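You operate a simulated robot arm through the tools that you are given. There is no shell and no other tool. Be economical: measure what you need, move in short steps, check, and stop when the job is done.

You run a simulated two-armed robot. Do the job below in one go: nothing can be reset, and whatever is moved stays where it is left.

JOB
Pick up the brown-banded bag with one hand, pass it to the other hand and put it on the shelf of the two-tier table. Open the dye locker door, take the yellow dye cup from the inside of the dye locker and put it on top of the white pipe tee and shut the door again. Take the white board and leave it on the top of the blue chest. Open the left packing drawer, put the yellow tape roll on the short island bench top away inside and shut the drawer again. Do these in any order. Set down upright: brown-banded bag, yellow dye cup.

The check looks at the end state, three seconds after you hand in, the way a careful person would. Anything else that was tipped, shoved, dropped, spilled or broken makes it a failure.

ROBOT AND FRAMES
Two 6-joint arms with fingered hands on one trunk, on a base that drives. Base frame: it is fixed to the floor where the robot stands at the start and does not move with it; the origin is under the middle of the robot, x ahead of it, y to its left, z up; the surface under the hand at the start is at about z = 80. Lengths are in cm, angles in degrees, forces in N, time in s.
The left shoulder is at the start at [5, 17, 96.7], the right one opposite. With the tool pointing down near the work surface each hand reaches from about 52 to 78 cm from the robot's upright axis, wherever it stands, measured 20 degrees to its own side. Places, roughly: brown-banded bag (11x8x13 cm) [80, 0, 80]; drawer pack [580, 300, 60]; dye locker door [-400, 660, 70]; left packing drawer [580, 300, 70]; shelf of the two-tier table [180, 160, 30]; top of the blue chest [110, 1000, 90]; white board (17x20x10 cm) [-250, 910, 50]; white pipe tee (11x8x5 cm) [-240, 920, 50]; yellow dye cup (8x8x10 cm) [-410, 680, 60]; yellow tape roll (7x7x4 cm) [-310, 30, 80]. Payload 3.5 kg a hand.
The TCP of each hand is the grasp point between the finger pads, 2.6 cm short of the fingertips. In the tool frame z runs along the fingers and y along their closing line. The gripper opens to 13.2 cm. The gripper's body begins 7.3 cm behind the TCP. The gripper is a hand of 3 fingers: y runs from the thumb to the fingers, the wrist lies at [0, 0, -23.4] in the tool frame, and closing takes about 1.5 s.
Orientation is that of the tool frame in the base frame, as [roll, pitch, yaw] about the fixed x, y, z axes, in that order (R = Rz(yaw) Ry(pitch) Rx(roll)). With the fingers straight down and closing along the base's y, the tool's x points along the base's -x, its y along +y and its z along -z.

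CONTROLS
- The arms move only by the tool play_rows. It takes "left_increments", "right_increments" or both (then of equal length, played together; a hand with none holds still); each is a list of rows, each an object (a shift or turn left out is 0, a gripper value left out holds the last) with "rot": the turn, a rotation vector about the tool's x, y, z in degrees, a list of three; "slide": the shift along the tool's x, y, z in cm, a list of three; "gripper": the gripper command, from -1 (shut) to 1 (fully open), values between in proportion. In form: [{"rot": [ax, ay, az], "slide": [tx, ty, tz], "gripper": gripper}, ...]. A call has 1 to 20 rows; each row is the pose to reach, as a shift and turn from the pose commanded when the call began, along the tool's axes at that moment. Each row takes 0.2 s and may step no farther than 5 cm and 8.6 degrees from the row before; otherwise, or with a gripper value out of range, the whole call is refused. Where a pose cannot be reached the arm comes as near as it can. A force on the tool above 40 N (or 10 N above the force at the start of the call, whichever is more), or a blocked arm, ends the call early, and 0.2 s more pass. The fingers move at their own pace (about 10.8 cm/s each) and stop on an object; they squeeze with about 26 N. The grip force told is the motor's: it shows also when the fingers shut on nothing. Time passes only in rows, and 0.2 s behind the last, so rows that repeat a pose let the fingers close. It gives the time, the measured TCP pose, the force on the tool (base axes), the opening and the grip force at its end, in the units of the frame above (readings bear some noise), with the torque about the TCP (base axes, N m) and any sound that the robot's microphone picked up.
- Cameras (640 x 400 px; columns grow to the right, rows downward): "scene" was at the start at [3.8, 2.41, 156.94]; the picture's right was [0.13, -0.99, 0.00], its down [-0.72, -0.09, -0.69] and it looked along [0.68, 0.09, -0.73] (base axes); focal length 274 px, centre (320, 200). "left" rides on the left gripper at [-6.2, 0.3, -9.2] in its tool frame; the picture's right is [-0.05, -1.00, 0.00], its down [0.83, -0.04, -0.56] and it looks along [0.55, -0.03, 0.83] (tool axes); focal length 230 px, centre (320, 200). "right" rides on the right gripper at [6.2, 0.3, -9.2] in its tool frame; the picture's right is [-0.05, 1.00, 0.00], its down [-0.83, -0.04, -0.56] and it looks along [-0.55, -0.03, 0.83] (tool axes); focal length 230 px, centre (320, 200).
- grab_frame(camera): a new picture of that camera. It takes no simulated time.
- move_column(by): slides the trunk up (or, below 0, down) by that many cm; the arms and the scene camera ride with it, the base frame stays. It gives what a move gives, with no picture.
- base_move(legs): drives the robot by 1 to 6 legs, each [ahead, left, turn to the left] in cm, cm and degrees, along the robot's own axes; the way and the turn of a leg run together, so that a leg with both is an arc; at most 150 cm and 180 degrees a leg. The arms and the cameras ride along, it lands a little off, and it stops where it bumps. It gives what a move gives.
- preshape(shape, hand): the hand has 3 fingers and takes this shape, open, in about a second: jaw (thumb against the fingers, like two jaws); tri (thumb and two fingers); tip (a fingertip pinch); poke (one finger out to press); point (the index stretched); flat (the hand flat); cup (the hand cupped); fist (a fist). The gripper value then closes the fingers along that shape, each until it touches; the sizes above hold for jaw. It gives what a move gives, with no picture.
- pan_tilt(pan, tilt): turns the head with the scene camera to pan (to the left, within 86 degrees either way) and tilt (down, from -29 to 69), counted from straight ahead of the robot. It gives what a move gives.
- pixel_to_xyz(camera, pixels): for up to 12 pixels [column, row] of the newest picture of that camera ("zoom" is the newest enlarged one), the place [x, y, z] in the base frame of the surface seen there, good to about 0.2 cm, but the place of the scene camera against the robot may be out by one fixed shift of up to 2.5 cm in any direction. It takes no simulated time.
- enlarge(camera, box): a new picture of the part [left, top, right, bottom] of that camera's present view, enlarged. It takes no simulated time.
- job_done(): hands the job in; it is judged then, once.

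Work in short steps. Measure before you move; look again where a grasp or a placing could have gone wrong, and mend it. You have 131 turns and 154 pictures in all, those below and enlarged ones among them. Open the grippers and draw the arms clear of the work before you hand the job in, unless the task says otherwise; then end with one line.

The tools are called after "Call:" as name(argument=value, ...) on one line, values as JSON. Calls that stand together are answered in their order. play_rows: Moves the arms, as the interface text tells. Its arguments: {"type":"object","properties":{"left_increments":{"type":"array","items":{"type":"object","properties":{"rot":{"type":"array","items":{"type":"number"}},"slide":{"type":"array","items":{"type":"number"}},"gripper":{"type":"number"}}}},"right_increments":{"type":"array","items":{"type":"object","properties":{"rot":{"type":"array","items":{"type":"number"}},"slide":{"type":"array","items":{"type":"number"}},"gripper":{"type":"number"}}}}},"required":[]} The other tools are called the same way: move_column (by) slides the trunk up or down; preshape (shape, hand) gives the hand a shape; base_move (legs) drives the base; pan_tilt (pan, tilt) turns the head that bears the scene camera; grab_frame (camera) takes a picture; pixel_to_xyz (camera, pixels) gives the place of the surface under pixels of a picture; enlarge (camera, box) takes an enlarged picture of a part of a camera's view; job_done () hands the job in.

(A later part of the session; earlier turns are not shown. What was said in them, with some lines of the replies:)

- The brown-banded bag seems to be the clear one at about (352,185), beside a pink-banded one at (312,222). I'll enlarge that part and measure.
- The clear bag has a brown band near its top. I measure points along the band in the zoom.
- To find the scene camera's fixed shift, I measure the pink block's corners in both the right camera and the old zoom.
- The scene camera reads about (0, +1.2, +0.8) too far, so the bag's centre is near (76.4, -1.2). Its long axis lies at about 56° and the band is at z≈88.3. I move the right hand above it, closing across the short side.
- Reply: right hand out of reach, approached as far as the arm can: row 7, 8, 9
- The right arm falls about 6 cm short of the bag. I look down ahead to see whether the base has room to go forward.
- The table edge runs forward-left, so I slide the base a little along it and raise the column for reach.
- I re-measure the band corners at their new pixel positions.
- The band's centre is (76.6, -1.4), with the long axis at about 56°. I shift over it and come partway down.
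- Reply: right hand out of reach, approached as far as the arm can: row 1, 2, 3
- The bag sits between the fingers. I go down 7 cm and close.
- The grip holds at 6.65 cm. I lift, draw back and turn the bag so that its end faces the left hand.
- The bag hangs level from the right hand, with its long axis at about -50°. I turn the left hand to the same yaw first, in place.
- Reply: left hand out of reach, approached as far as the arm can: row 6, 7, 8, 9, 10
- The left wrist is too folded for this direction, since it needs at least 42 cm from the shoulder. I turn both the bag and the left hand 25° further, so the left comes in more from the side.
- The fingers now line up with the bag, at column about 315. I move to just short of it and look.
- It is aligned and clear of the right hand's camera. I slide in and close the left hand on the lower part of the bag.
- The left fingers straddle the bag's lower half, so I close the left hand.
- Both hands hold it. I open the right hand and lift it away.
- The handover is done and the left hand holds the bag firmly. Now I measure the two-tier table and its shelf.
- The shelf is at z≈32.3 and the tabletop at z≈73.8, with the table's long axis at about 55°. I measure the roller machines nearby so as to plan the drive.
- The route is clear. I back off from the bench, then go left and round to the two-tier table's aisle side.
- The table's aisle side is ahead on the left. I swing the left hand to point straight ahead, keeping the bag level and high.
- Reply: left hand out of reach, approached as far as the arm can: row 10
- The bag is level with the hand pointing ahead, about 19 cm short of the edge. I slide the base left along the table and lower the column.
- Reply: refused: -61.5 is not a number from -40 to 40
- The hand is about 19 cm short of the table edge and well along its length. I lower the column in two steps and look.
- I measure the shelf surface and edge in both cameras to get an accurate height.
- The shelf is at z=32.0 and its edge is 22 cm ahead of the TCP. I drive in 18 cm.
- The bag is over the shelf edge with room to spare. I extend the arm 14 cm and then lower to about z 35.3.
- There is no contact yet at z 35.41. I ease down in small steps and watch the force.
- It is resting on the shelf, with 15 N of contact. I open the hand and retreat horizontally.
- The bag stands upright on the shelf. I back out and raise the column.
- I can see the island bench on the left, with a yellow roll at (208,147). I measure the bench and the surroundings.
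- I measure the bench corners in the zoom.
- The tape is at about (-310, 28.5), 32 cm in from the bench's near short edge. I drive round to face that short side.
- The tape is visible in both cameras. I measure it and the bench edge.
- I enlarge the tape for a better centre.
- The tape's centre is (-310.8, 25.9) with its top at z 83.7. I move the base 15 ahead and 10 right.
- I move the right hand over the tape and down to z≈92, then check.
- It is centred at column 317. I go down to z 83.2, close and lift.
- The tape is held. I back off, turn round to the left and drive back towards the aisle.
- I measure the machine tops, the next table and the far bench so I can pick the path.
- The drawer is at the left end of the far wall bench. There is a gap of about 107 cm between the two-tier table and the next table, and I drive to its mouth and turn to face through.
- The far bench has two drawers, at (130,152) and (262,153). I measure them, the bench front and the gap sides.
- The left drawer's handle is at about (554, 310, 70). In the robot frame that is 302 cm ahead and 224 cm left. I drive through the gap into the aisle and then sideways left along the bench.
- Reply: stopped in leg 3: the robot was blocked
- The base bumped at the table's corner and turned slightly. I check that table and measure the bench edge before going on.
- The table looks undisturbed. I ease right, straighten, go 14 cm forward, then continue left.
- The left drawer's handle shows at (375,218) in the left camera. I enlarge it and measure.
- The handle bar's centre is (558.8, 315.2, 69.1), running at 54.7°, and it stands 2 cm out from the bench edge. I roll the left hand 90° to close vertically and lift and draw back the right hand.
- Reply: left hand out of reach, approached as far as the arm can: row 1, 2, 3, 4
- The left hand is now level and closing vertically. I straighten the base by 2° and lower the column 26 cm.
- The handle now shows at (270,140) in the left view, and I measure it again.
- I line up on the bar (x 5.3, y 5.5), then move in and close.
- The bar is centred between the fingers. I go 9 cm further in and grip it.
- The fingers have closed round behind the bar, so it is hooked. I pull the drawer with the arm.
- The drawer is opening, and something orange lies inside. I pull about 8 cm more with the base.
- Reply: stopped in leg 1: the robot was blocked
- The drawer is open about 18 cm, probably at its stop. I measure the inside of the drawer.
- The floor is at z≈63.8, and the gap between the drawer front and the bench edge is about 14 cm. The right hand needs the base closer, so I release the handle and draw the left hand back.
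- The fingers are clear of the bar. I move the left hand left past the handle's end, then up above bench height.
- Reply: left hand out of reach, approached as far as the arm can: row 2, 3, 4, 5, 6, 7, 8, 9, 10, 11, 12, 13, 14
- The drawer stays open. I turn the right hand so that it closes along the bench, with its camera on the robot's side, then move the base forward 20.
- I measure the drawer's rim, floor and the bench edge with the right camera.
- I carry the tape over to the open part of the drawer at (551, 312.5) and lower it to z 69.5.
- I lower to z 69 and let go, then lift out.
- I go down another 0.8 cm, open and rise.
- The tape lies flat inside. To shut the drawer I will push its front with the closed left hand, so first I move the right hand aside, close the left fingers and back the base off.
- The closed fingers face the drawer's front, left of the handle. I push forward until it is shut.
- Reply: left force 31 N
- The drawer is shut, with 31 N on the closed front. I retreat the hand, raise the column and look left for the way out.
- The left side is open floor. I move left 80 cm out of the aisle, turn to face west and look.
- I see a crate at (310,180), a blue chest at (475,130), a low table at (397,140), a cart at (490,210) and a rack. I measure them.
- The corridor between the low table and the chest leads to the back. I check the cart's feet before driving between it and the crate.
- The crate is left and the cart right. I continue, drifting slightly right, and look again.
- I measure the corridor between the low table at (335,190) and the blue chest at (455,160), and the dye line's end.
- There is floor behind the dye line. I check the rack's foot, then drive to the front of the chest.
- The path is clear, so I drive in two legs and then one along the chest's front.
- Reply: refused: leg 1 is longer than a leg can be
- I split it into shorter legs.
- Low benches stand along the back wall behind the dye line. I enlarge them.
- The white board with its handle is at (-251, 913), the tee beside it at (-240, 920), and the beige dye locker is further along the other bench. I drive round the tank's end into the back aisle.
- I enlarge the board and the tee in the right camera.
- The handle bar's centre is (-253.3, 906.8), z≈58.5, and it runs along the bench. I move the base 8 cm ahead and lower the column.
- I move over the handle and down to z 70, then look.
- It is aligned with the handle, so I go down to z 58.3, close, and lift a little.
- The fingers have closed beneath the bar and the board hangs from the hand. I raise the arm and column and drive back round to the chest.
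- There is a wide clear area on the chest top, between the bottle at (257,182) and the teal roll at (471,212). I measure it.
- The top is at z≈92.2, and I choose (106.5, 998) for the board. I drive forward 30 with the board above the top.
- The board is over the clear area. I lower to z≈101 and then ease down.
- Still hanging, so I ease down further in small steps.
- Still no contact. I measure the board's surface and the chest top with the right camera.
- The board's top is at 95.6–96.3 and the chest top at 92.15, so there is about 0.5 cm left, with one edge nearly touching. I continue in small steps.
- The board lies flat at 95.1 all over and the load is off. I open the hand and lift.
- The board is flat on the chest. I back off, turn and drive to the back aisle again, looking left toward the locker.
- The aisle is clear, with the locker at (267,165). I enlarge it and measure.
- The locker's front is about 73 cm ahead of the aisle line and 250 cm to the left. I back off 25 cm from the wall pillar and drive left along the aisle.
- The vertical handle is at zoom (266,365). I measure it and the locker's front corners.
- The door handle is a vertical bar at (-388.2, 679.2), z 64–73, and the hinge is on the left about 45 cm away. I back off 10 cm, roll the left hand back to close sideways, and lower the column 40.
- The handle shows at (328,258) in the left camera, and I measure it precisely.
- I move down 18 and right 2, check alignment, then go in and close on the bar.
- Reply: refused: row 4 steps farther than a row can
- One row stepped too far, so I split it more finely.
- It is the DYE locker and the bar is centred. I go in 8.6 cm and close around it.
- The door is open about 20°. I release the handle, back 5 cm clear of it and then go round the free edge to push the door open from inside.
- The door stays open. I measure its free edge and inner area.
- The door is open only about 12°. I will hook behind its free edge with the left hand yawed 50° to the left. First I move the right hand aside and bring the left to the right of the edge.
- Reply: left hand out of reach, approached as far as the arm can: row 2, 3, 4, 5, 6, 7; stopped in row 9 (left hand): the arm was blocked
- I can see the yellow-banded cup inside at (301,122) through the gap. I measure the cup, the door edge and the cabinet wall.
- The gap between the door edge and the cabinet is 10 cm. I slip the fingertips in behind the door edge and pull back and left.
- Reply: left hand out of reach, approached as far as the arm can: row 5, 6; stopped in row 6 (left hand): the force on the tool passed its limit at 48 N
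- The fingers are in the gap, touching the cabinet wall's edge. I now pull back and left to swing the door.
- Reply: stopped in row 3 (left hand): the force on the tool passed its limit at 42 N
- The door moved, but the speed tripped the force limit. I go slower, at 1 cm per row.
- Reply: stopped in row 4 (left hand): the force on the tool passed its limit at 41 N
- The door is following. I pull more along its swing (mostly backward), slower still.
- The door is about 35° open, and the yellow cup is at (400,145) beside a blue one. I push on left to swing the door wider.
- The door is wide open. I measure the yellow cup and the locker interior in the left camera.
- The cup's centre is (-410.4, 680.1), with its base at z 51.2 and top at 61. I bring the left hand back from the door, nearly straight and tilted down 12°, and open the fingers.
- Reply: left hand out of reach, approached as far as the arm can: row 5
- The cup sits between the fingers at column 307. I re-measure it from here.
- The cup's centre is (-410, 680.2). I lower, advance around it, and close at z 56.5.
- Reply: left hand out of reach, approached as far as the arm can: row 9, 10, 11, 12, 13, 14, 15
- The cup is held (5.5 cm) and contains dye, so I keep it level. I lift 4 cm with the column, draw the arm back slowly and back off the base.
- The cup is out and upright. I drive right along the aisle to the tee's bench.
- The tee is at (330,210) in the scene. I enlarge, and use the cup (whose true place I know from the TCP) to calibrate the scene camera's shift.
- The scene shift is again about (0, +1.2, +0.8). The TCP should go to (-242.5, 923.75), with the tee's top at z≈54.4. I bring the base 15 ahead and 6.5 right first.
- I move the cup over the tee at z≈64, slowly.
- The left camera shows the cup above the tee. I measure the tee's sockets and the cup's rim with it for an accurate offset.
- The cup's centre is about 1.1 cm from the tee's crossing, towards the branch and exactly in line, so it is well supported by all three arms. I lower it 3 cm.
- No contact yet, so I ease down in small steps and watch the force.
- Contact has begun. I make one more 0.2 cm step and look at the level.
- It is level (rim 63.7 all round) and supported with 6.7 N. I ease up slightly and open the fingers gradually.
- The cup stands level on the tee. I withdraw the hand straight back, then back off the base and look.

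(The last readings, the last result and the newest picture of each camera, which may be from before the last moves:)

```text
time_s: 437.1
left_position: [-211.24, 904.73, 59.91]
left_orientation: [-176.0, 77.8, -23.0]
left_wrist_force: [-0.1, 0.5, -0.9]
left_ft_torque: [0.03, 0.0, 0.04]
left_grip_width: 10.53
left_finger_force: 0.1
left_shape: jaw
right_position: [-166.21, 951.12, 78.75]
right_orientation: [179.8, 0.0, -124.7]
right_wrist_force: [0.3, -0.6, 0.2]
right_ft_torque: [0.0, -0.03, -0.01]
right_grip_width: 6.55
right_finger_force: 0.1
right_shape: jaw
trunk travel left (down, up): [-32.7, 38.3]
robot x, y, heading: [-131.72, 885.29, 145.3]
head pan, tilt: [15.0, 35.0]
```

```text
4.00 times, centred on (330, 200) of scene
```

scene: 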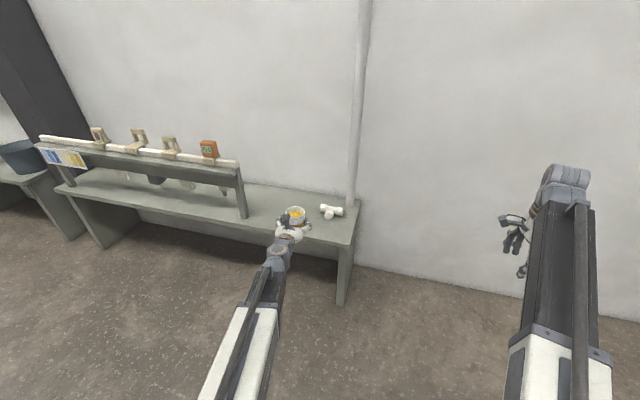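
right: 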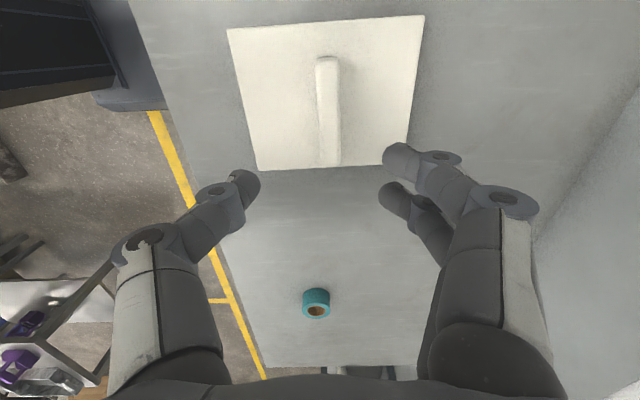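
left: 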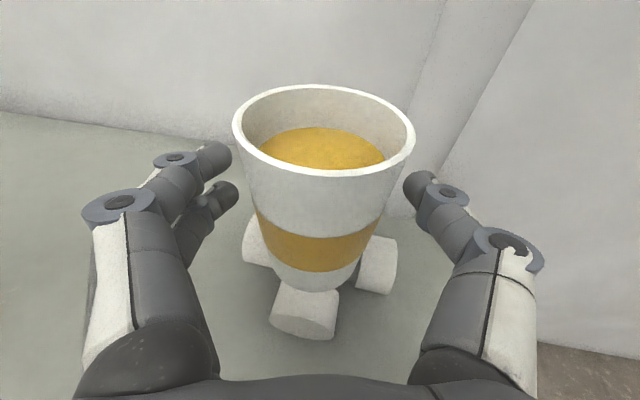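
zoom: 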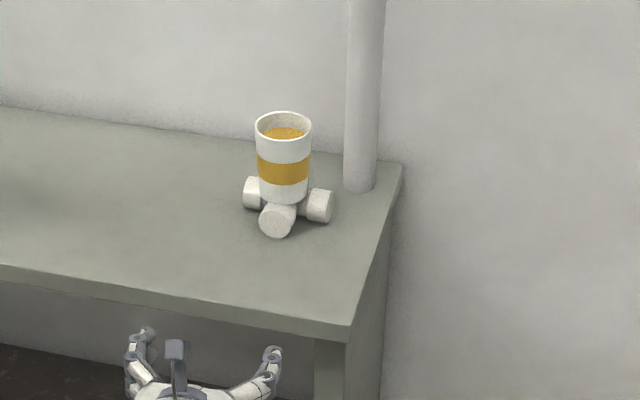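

The cup stands upright on the tee. Now I shut the locker: I raise the arms above the door's height, close the left hand, and drive left past the open door.

Call:
move_column(by=33)

Call:
play_rows(left_increments=[{"gripper": -1}, {}, {}, {}, {}])

Call:
base_move(legs=[[0, 110, -0.8], [0, 109, 0], [0, 108, 0]])

Call:
pan_tilt(pan=15, tilt=42)

Call:
grab_frame(camera="scene")

```text
time_s: 440.4
left_position: [-211.28, 904.86, 92.91]
left_orientation: [-175.9, 77.8, -23.1]
left_wrist_force: [0.3, 0.1, 0.1]
left_ft_torque: [-0.01, 0.01, -0.02]
left_grip_width: 10.51
left_finger_force: 0.0
left_shape: jaw
right_position: [-166.24, 951.16, 111.74]
right_orientation: [179.8, 0.0, -124.6]
right_wrist_force: [-0.1, -0.2, -0.3]
right_ft_torque: [-0.04, 0.02, 0.0]
right_grip_width: 6.55
right_finger_force: 0.0
right_shape: jaw
trunk travel left (down, up): [-65.7, 5.3]
robot x, y, heading: [-131.78, 885.07, 145.5]
head pan, tilt: [15.0, 35.0]
```

```text
time_s: 441.6
left_position: [-211.24, 904.84, 93.07]
left_orientation: [-176.0, 77.8, -23.0]
left_wrist_force: [-0.7, 0.4, -0.4]
left_ft_torque: [-0.02, 0.02, -0.01]
left_grip_width: 0.04
left_finger_force: 25.7
left_shape: jaw
right_position: [-166.18, 951.14, 111.62]
right_orientation: [179.8, 0.0, -124.6]
right_wrist_force: [-0.6, 0.3, -0.4]
right_ft_torque: [0.02, -0.01, 0.06]
right_grip_width: 6.56
right_finger_force: 0.0
right_shape: jaw
trunk travel left (down, up): [-65.7, 5.3]
robot x, y, heading: [-131.49, 884.82, 145.2]
head pan, tilt: [15.0, 35.0]
```

```text
time_s: 457.6
left_position: [-402.67, 636.97, 92.9]
left_orientation: [-176.0, 77.8, -22.9]
left_wrist_force: [-0.5, -0.2, 0.0]
left_ft_torque: [0.0, 0.0, -0.03]
left_grip_width: 0.01
left_finger_force: 26.1
left_shape: jaw
right_position: [-357.84, 683.45, 111.67]
right_orientation: [179.8, 0.0, -124.5]
right_wrist_force: [0.1, 0.5, 0.1]
right_ft_torque: [-0.02, -0.01, -0.02]
right_grip_width: 6.53
right_finger_force: 0.1
right_shape: jaw
trunk travel left (down, up): [-65.7, 5.3]
robot x, y, heading: [-322.71, 617.28, 145.6]
head pan, tilt: [15.0, 35.0]
```

```text
time_s: 458.3
left_position: [-402.67, 637.02, 92.95]
left_orientation: [-175.9, 77.9, -22.7]
left_wrist_force: [0.1, -0.1, -0.4]
left_ft_torque: [0.0, 0.01, 0.03]
left_grip_width: 0.0
left_finger_force: 26.3
left_shape: jaw
right_position: [-357.89, 683.41, 111.77]
right_orientation: [179.8, 0.0, -124.5]
right_wrist_force: [0.5, 0.9, 0.5]
right_ft_torque: [0.01, -0.02, 0.0]
right_grip_width: 6.53
right_finger_force: 0.1
right_shape: jaw
trunk travel left (down, up): [-65.7, 5.3]
robot x, y, heading: [-323.39, 617.45, 145.4]
head pan, tilt: [15.0, 42.0]
```

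```text
22 pictures are left
```

scene: 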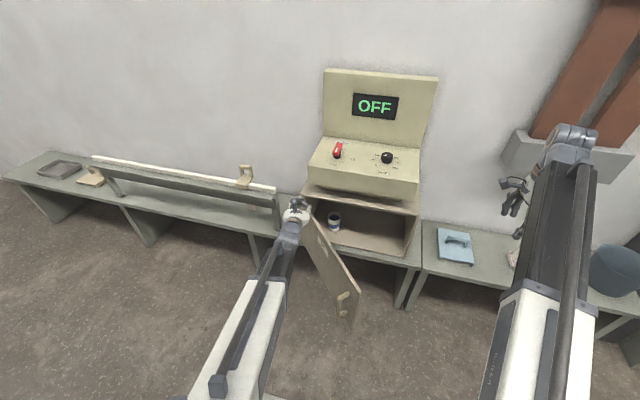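

The hand is just above and left of the open door. I shift 9 cm further left, lower to z≈78.5 and look.

Call:
base_move(legs=[[0, 9, 0]])

Call:
move_column(by=-14.5)

Call:
grab_frame(camera="left")

Call:
grab_frame(camera="scene")

```text
time_s: 459.4
left_position: [-408.02, 628.99, 92.82]
left_orientation: [-175.7, 77.8, -22.4]
left_wrist_force: [0.3, -0.1, 0.4]
left_ft_torque: [-0.01, -0.01, -0.02]
left_grip_width: 0.0
left_finger_force: 25.2
left_shape: jaw
right_position: [-363.2, 675.71, 111.79]
right_orientation: [179.8, 0.0, -124.2]
right_wrist_force: [-0.9, -0.8, 0.5]
right_ft_torque: [0.04, 0.0, 0.0]
right_grip_width: 6.56
right_finger_force: 0.1
right_shape: jaw
trunk travel left (down, up): [-65.7, 5.3]
robot x, y, heading: [-328.28, 609.77, 145.5]
head pan, tilt: [15.0, 42.0]
```

```text
time_s: 461.1
left_position: [-407.76, 629.25, 78.44]
left_orientation: [-176.0, 77.9, -22.6]
left_wrist_force: [0.4, -0.4, -1.0]
left_ft_torque: [0.02, -0.01, 0.01]
left_grip_width: 0.0
left_finger_force: 26.2
left_shape: jaw
right_position: [-363.12, 675.79, 97.33]
right_orientation: [179.9, -0.1, -124.3]
right_wrist_force: [-0.8, 0.1, -1.2]
right_ft_torque: [0.02, -0.03, -0.02]
right_grip_width: 6.54
right_finger_force: 0.0
right_shape: jaw
trunk travel left (down, up): [-51.2, 19.8]
robot x, y, heading: [-328.5, 609.62, 145.6]
head pan, tilt: [15.0, 42.0]
```

```text
21 pictures are left
```

left: 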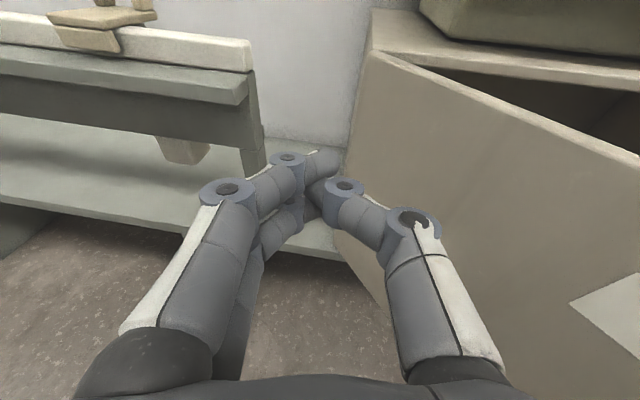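

```text
20 pictures are left
```

scene: 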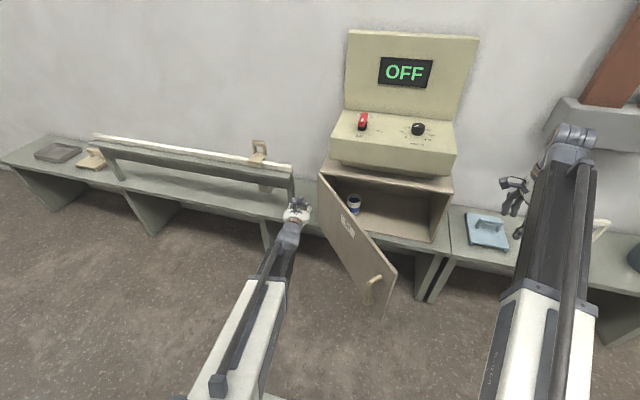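

The hand is beside the door's outer face. I drive right to push the door most of the way round.

Call:
base_move(legs=[[0, -22, 0], [0, -20, 0]])

Call:
grab_frame(camera="scene")

Call:
grab_frame(camera="left")

```text
time_s: 464.0
left_position: [-383.97, 664.43, 78.44]
left_orientation: [-176.1, 77.8, -23.0]
left_wrist_force: [0.4, -0.2, 0.1]
left_ft_torque: [0.0, -0.04, 0.01]
left_grip_width: 0.0
left_finger_force: 26.2
left_shape: jaw
right_position: [-338.99, 710.92, 97.21]
right_orientation: [179.9, 0.0, -124.5]
right_wrist_force: [-0.4, -0.4, -0.8]
right_ft_torque: [0.02, -0.03, 0.01]
right_grip_width: 6.54
right_finger_force: 0.1
right_shape: jaw
trunk travel left (down, up): [-51.2, 19.8]
robot x, y, heading: [-304.46, 644.89, 145.3]
head pan, tilt: [15.0, 42.0]
```

```text
19 pictures are left
```

scene: 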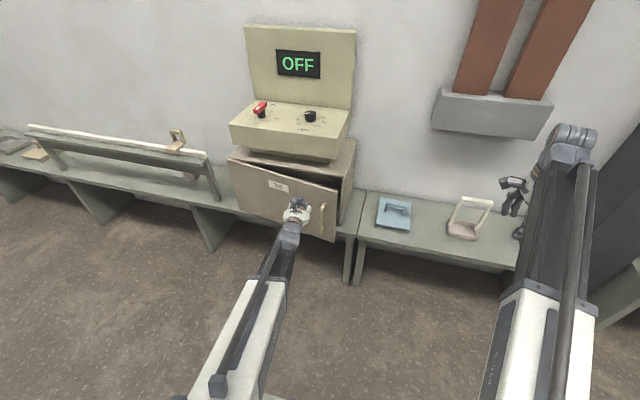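

```text
18 pictures are left
```

left: 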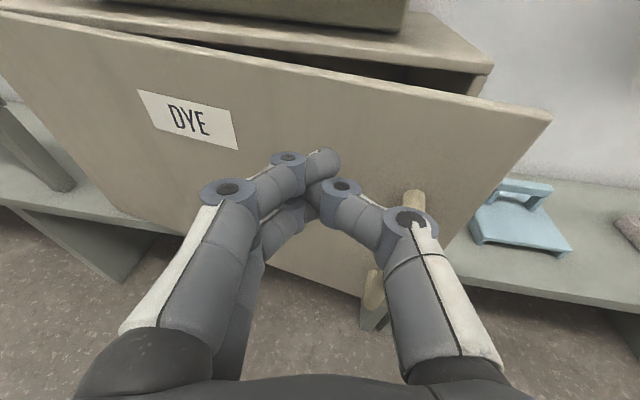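

The door is about 20° open with the fingers on its face. I push forward slowly with the arm until it is shut.

Call:
play_rows(left_increments=[{"slide": [-0.25, 0, 1.2]}, {"slide": [-0.5, 0, 2.4]}, {"slide": [-0.75, 0, 3.6]}, {"slide": [-1, 0, 4.8]}, {"slide": [-1.3, 0, 6]}, {"slide": [-1.55, 0, 7.2]}, {"slide": [-1.8, 0, 8.4]}, {"slide": [-2.05, 0, 9.6]}, {"slide": [-2.3, 0, 10.8]}, {"slide": [-2.55, 0, 12]}, {"slide": [-2.8, 0, 13]}, {"slide": [-3, 0, 14]}, {"slide": [-3.2, 0, 14.8]}, {"slide": [-3.35, 0, 15.5]}, {"slide": [-3.45, 0, 16]}, {"slide": [-3.45, 0, 16]}])

Call:
enlarge(camera="scene", box=[200, 120, 400, 245])

```text
time_s: 466.7
left_position: [-396.87, 669.98, 78.18]
left_orientation: [-176.0, 77.3, -22.2]
left_wrist_force: [13.4, -12.0, 5.0]
left_ft_torque: [0.26, 0.21, -0.13]
left_grip_width: 0.02
left_finger_force: 25.7
left_shape: jaw
right_position: [-338.93, 710.68, 97.33]
right_orientation: [179.6, 0.0, -124.3]
right_wrist_force: [-0.1, 0.3, -0.4]
right_ft_torque: [0.0, -0.04, 0.0]
right_grip_width: 6.52
right_finger_force: 0.0
right_shape: jaw
trunk travel left (down, up): [-51.2, 19.8]
robot x, y, heading: [-304.59, 644.79, 145.6]
head pan, tilt: [15.0, 42.0]
stopped in row 13 (left hand): the force on the tool passed its limit at 50 N (the readings are from after the stop); the commanded pose is now the measured one
```

```text
3.20 times, centred on (300, 182) of scene
```

zoom: 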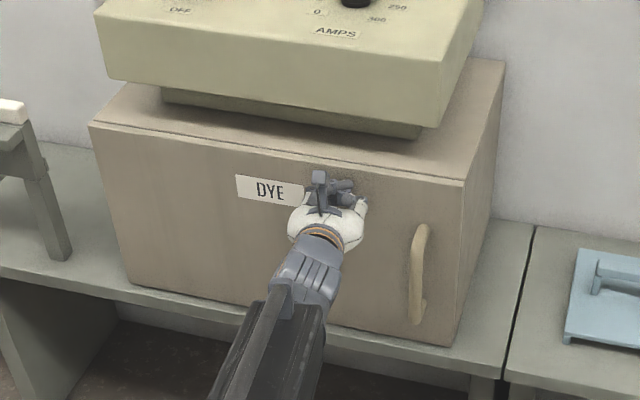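

The door is shut flush. I draw the hand back, open the grippers and check.

Call:
play_rows(left_increments=[{"slide": [0.4, 0, -2]}, {"slide": [0.8, 0, -4]}, {"slide": [1.3, 0, -6.5]}, {"slide": [1.9, 0, -9]}, {"slide": [2.4, 0, -11.5]}, {"slide": [2.8, 0, -13.5]}, {"slide": [2.8, 0, -13.5], "gripper": 1}, {"slide": [2.8, 0, -13.5]}, {"slide": [2.8, 0, -13.5]}], right_increments=[{"gripper": 1}, {}, {}, {}, {}, {}, {}, {}, {}])

Call:
base_move(legs=[[0, -40, 0]])

Call:
grab_frame(camera="scene")

Call:
pan_tilt(pan=-55, tilt=25)

Call:
grab_frame(camera="scene")

```text
time_s: 468.7
left_position: [-384.58, 664.16, 78.21]
left_orientation: [-176.1, 77.3, -22.5]
left_wrist_force: [0.2, 0.2, -0.4]
left_ft_torque: [-0.03, 0.03, 0.02]
left_grip_width: 13.17
left_finger_force: 0.1
left_shape: jaw
right_position: [-338.92, 710.77, 97.24]
right_orientation: [179.8, -0.1, -124.3]
right_wrist_force: [-0.4, 0.1, 0.2]
right_ft_torque: [0.01, 0.03, -0.02]
right_grip_width: 13.2
right_finger_force: 0.1
right_shape: jaw
trunk travel left (down, up): [-51.2, 19.8]
robot x, y, heading: [-304.46, 644.67, 145.5]
head pan, tilt: [15.0, 42.0]
```

```text
time_s: 471.2
left_position: [-361.93, 697.09, 78.04]
left_orientation: [-176.2, 77.3, -22.8]
left_wrist_force: [0.0, 1.0, 0.1]
left_ft_torque: [0.0, 0.01, 0.01]
left_grip_width: 13.17
left_finger_force: 0.1
left_shape: jaw
right_position: [-316.13, 743.26, 97.27]
right_orientation: [179.8, 0.0, -124.8]
right_wrist_force: [-0.2, 0.0, 0.4]
right_ft_torque: [-0.01, 0.0, 0.02]
right_grip_width: 13.18
right_finger_force: 0.1
right_shape: jaw
trunk travel left (down, up): [-51.2, 19.8]
robot x, y, heading: [-281.89, 676.92, 144.8]
head pan, tilt: [15.0, 42.0]
```

```text
16 pictures are left
```

scene: 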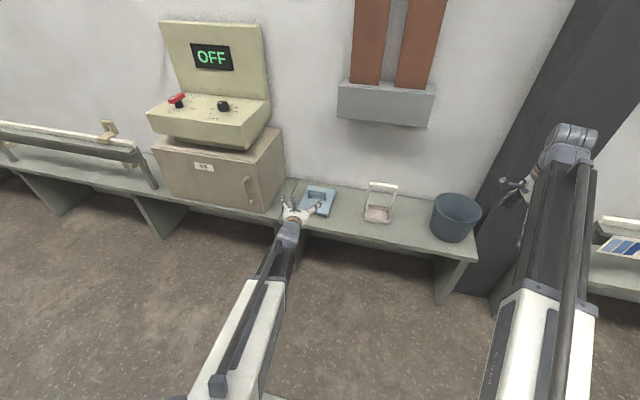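

```text
time_s: 472.6
left_position: [-362.06, 697.2, 78.18]
left_orientation: [-176.2, 77.3, -22.9]
left_wrist_force: [0.0, 0.0, -0.1]
left_ft_torque: [0.01, -0.01, -0.01]
left_grip_width: 13.19
left_finger_force: 0.0
left_shape: jaw
right_position: [-316.05, 743.38, 97.23]
right_orientation: [179.7, 0.0, -124.7]
right_wrist_force: [0.2, -0.4, 0.3]
right_ft_torque: [-0.01, 0.01, -0.01]
right_grip_width: 13.21
right_finger_force: 0.1
right_shape: jaw
trunk travel left (down, up): [-51.2, 19.8]
robot x, y, heading: [-281.93, 677.03, 145.0]
head pan, tilt: [-55.0, 25.0]
```

```text
15 pictures are left
```

scene: 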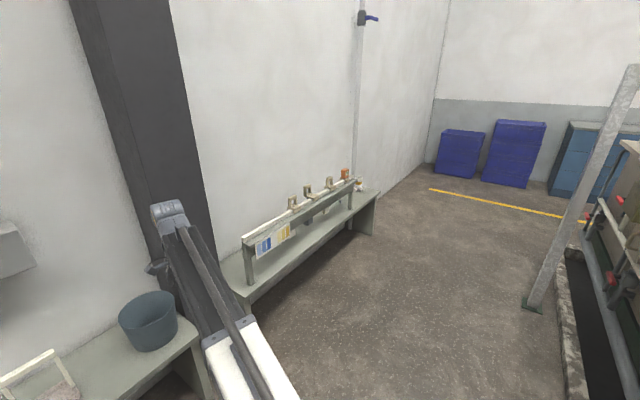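

The locker door is shut and everything is where it should be. The last view shows the cup still by the far end of its bench, at (358,183), and I check it once more up close.

Call:
enlarge(camera="scene", box=[328, 160, 392, 200])

```text
10.00 times, centred on (360, 180) of scene
```

zoom: 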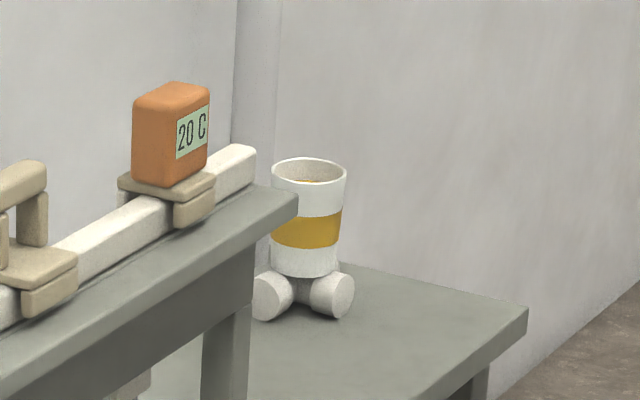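

The cup stands upright on the tee, both grippers are open and both arms are clear, so I hand in.

Call:
job_done()

```text
The job is handed in.
```

I finished all four tasks and handed the job in: the bag stands upright on the two-tier table's shelf, the dye cup stands upright on the pipe tee with the locker shut, the white board is on the blue chest, and the tape roll is in the shut left packing drawer. On the way to the drawer the base bumped the next table's corner once; the table and what was on it looked undisturbed.
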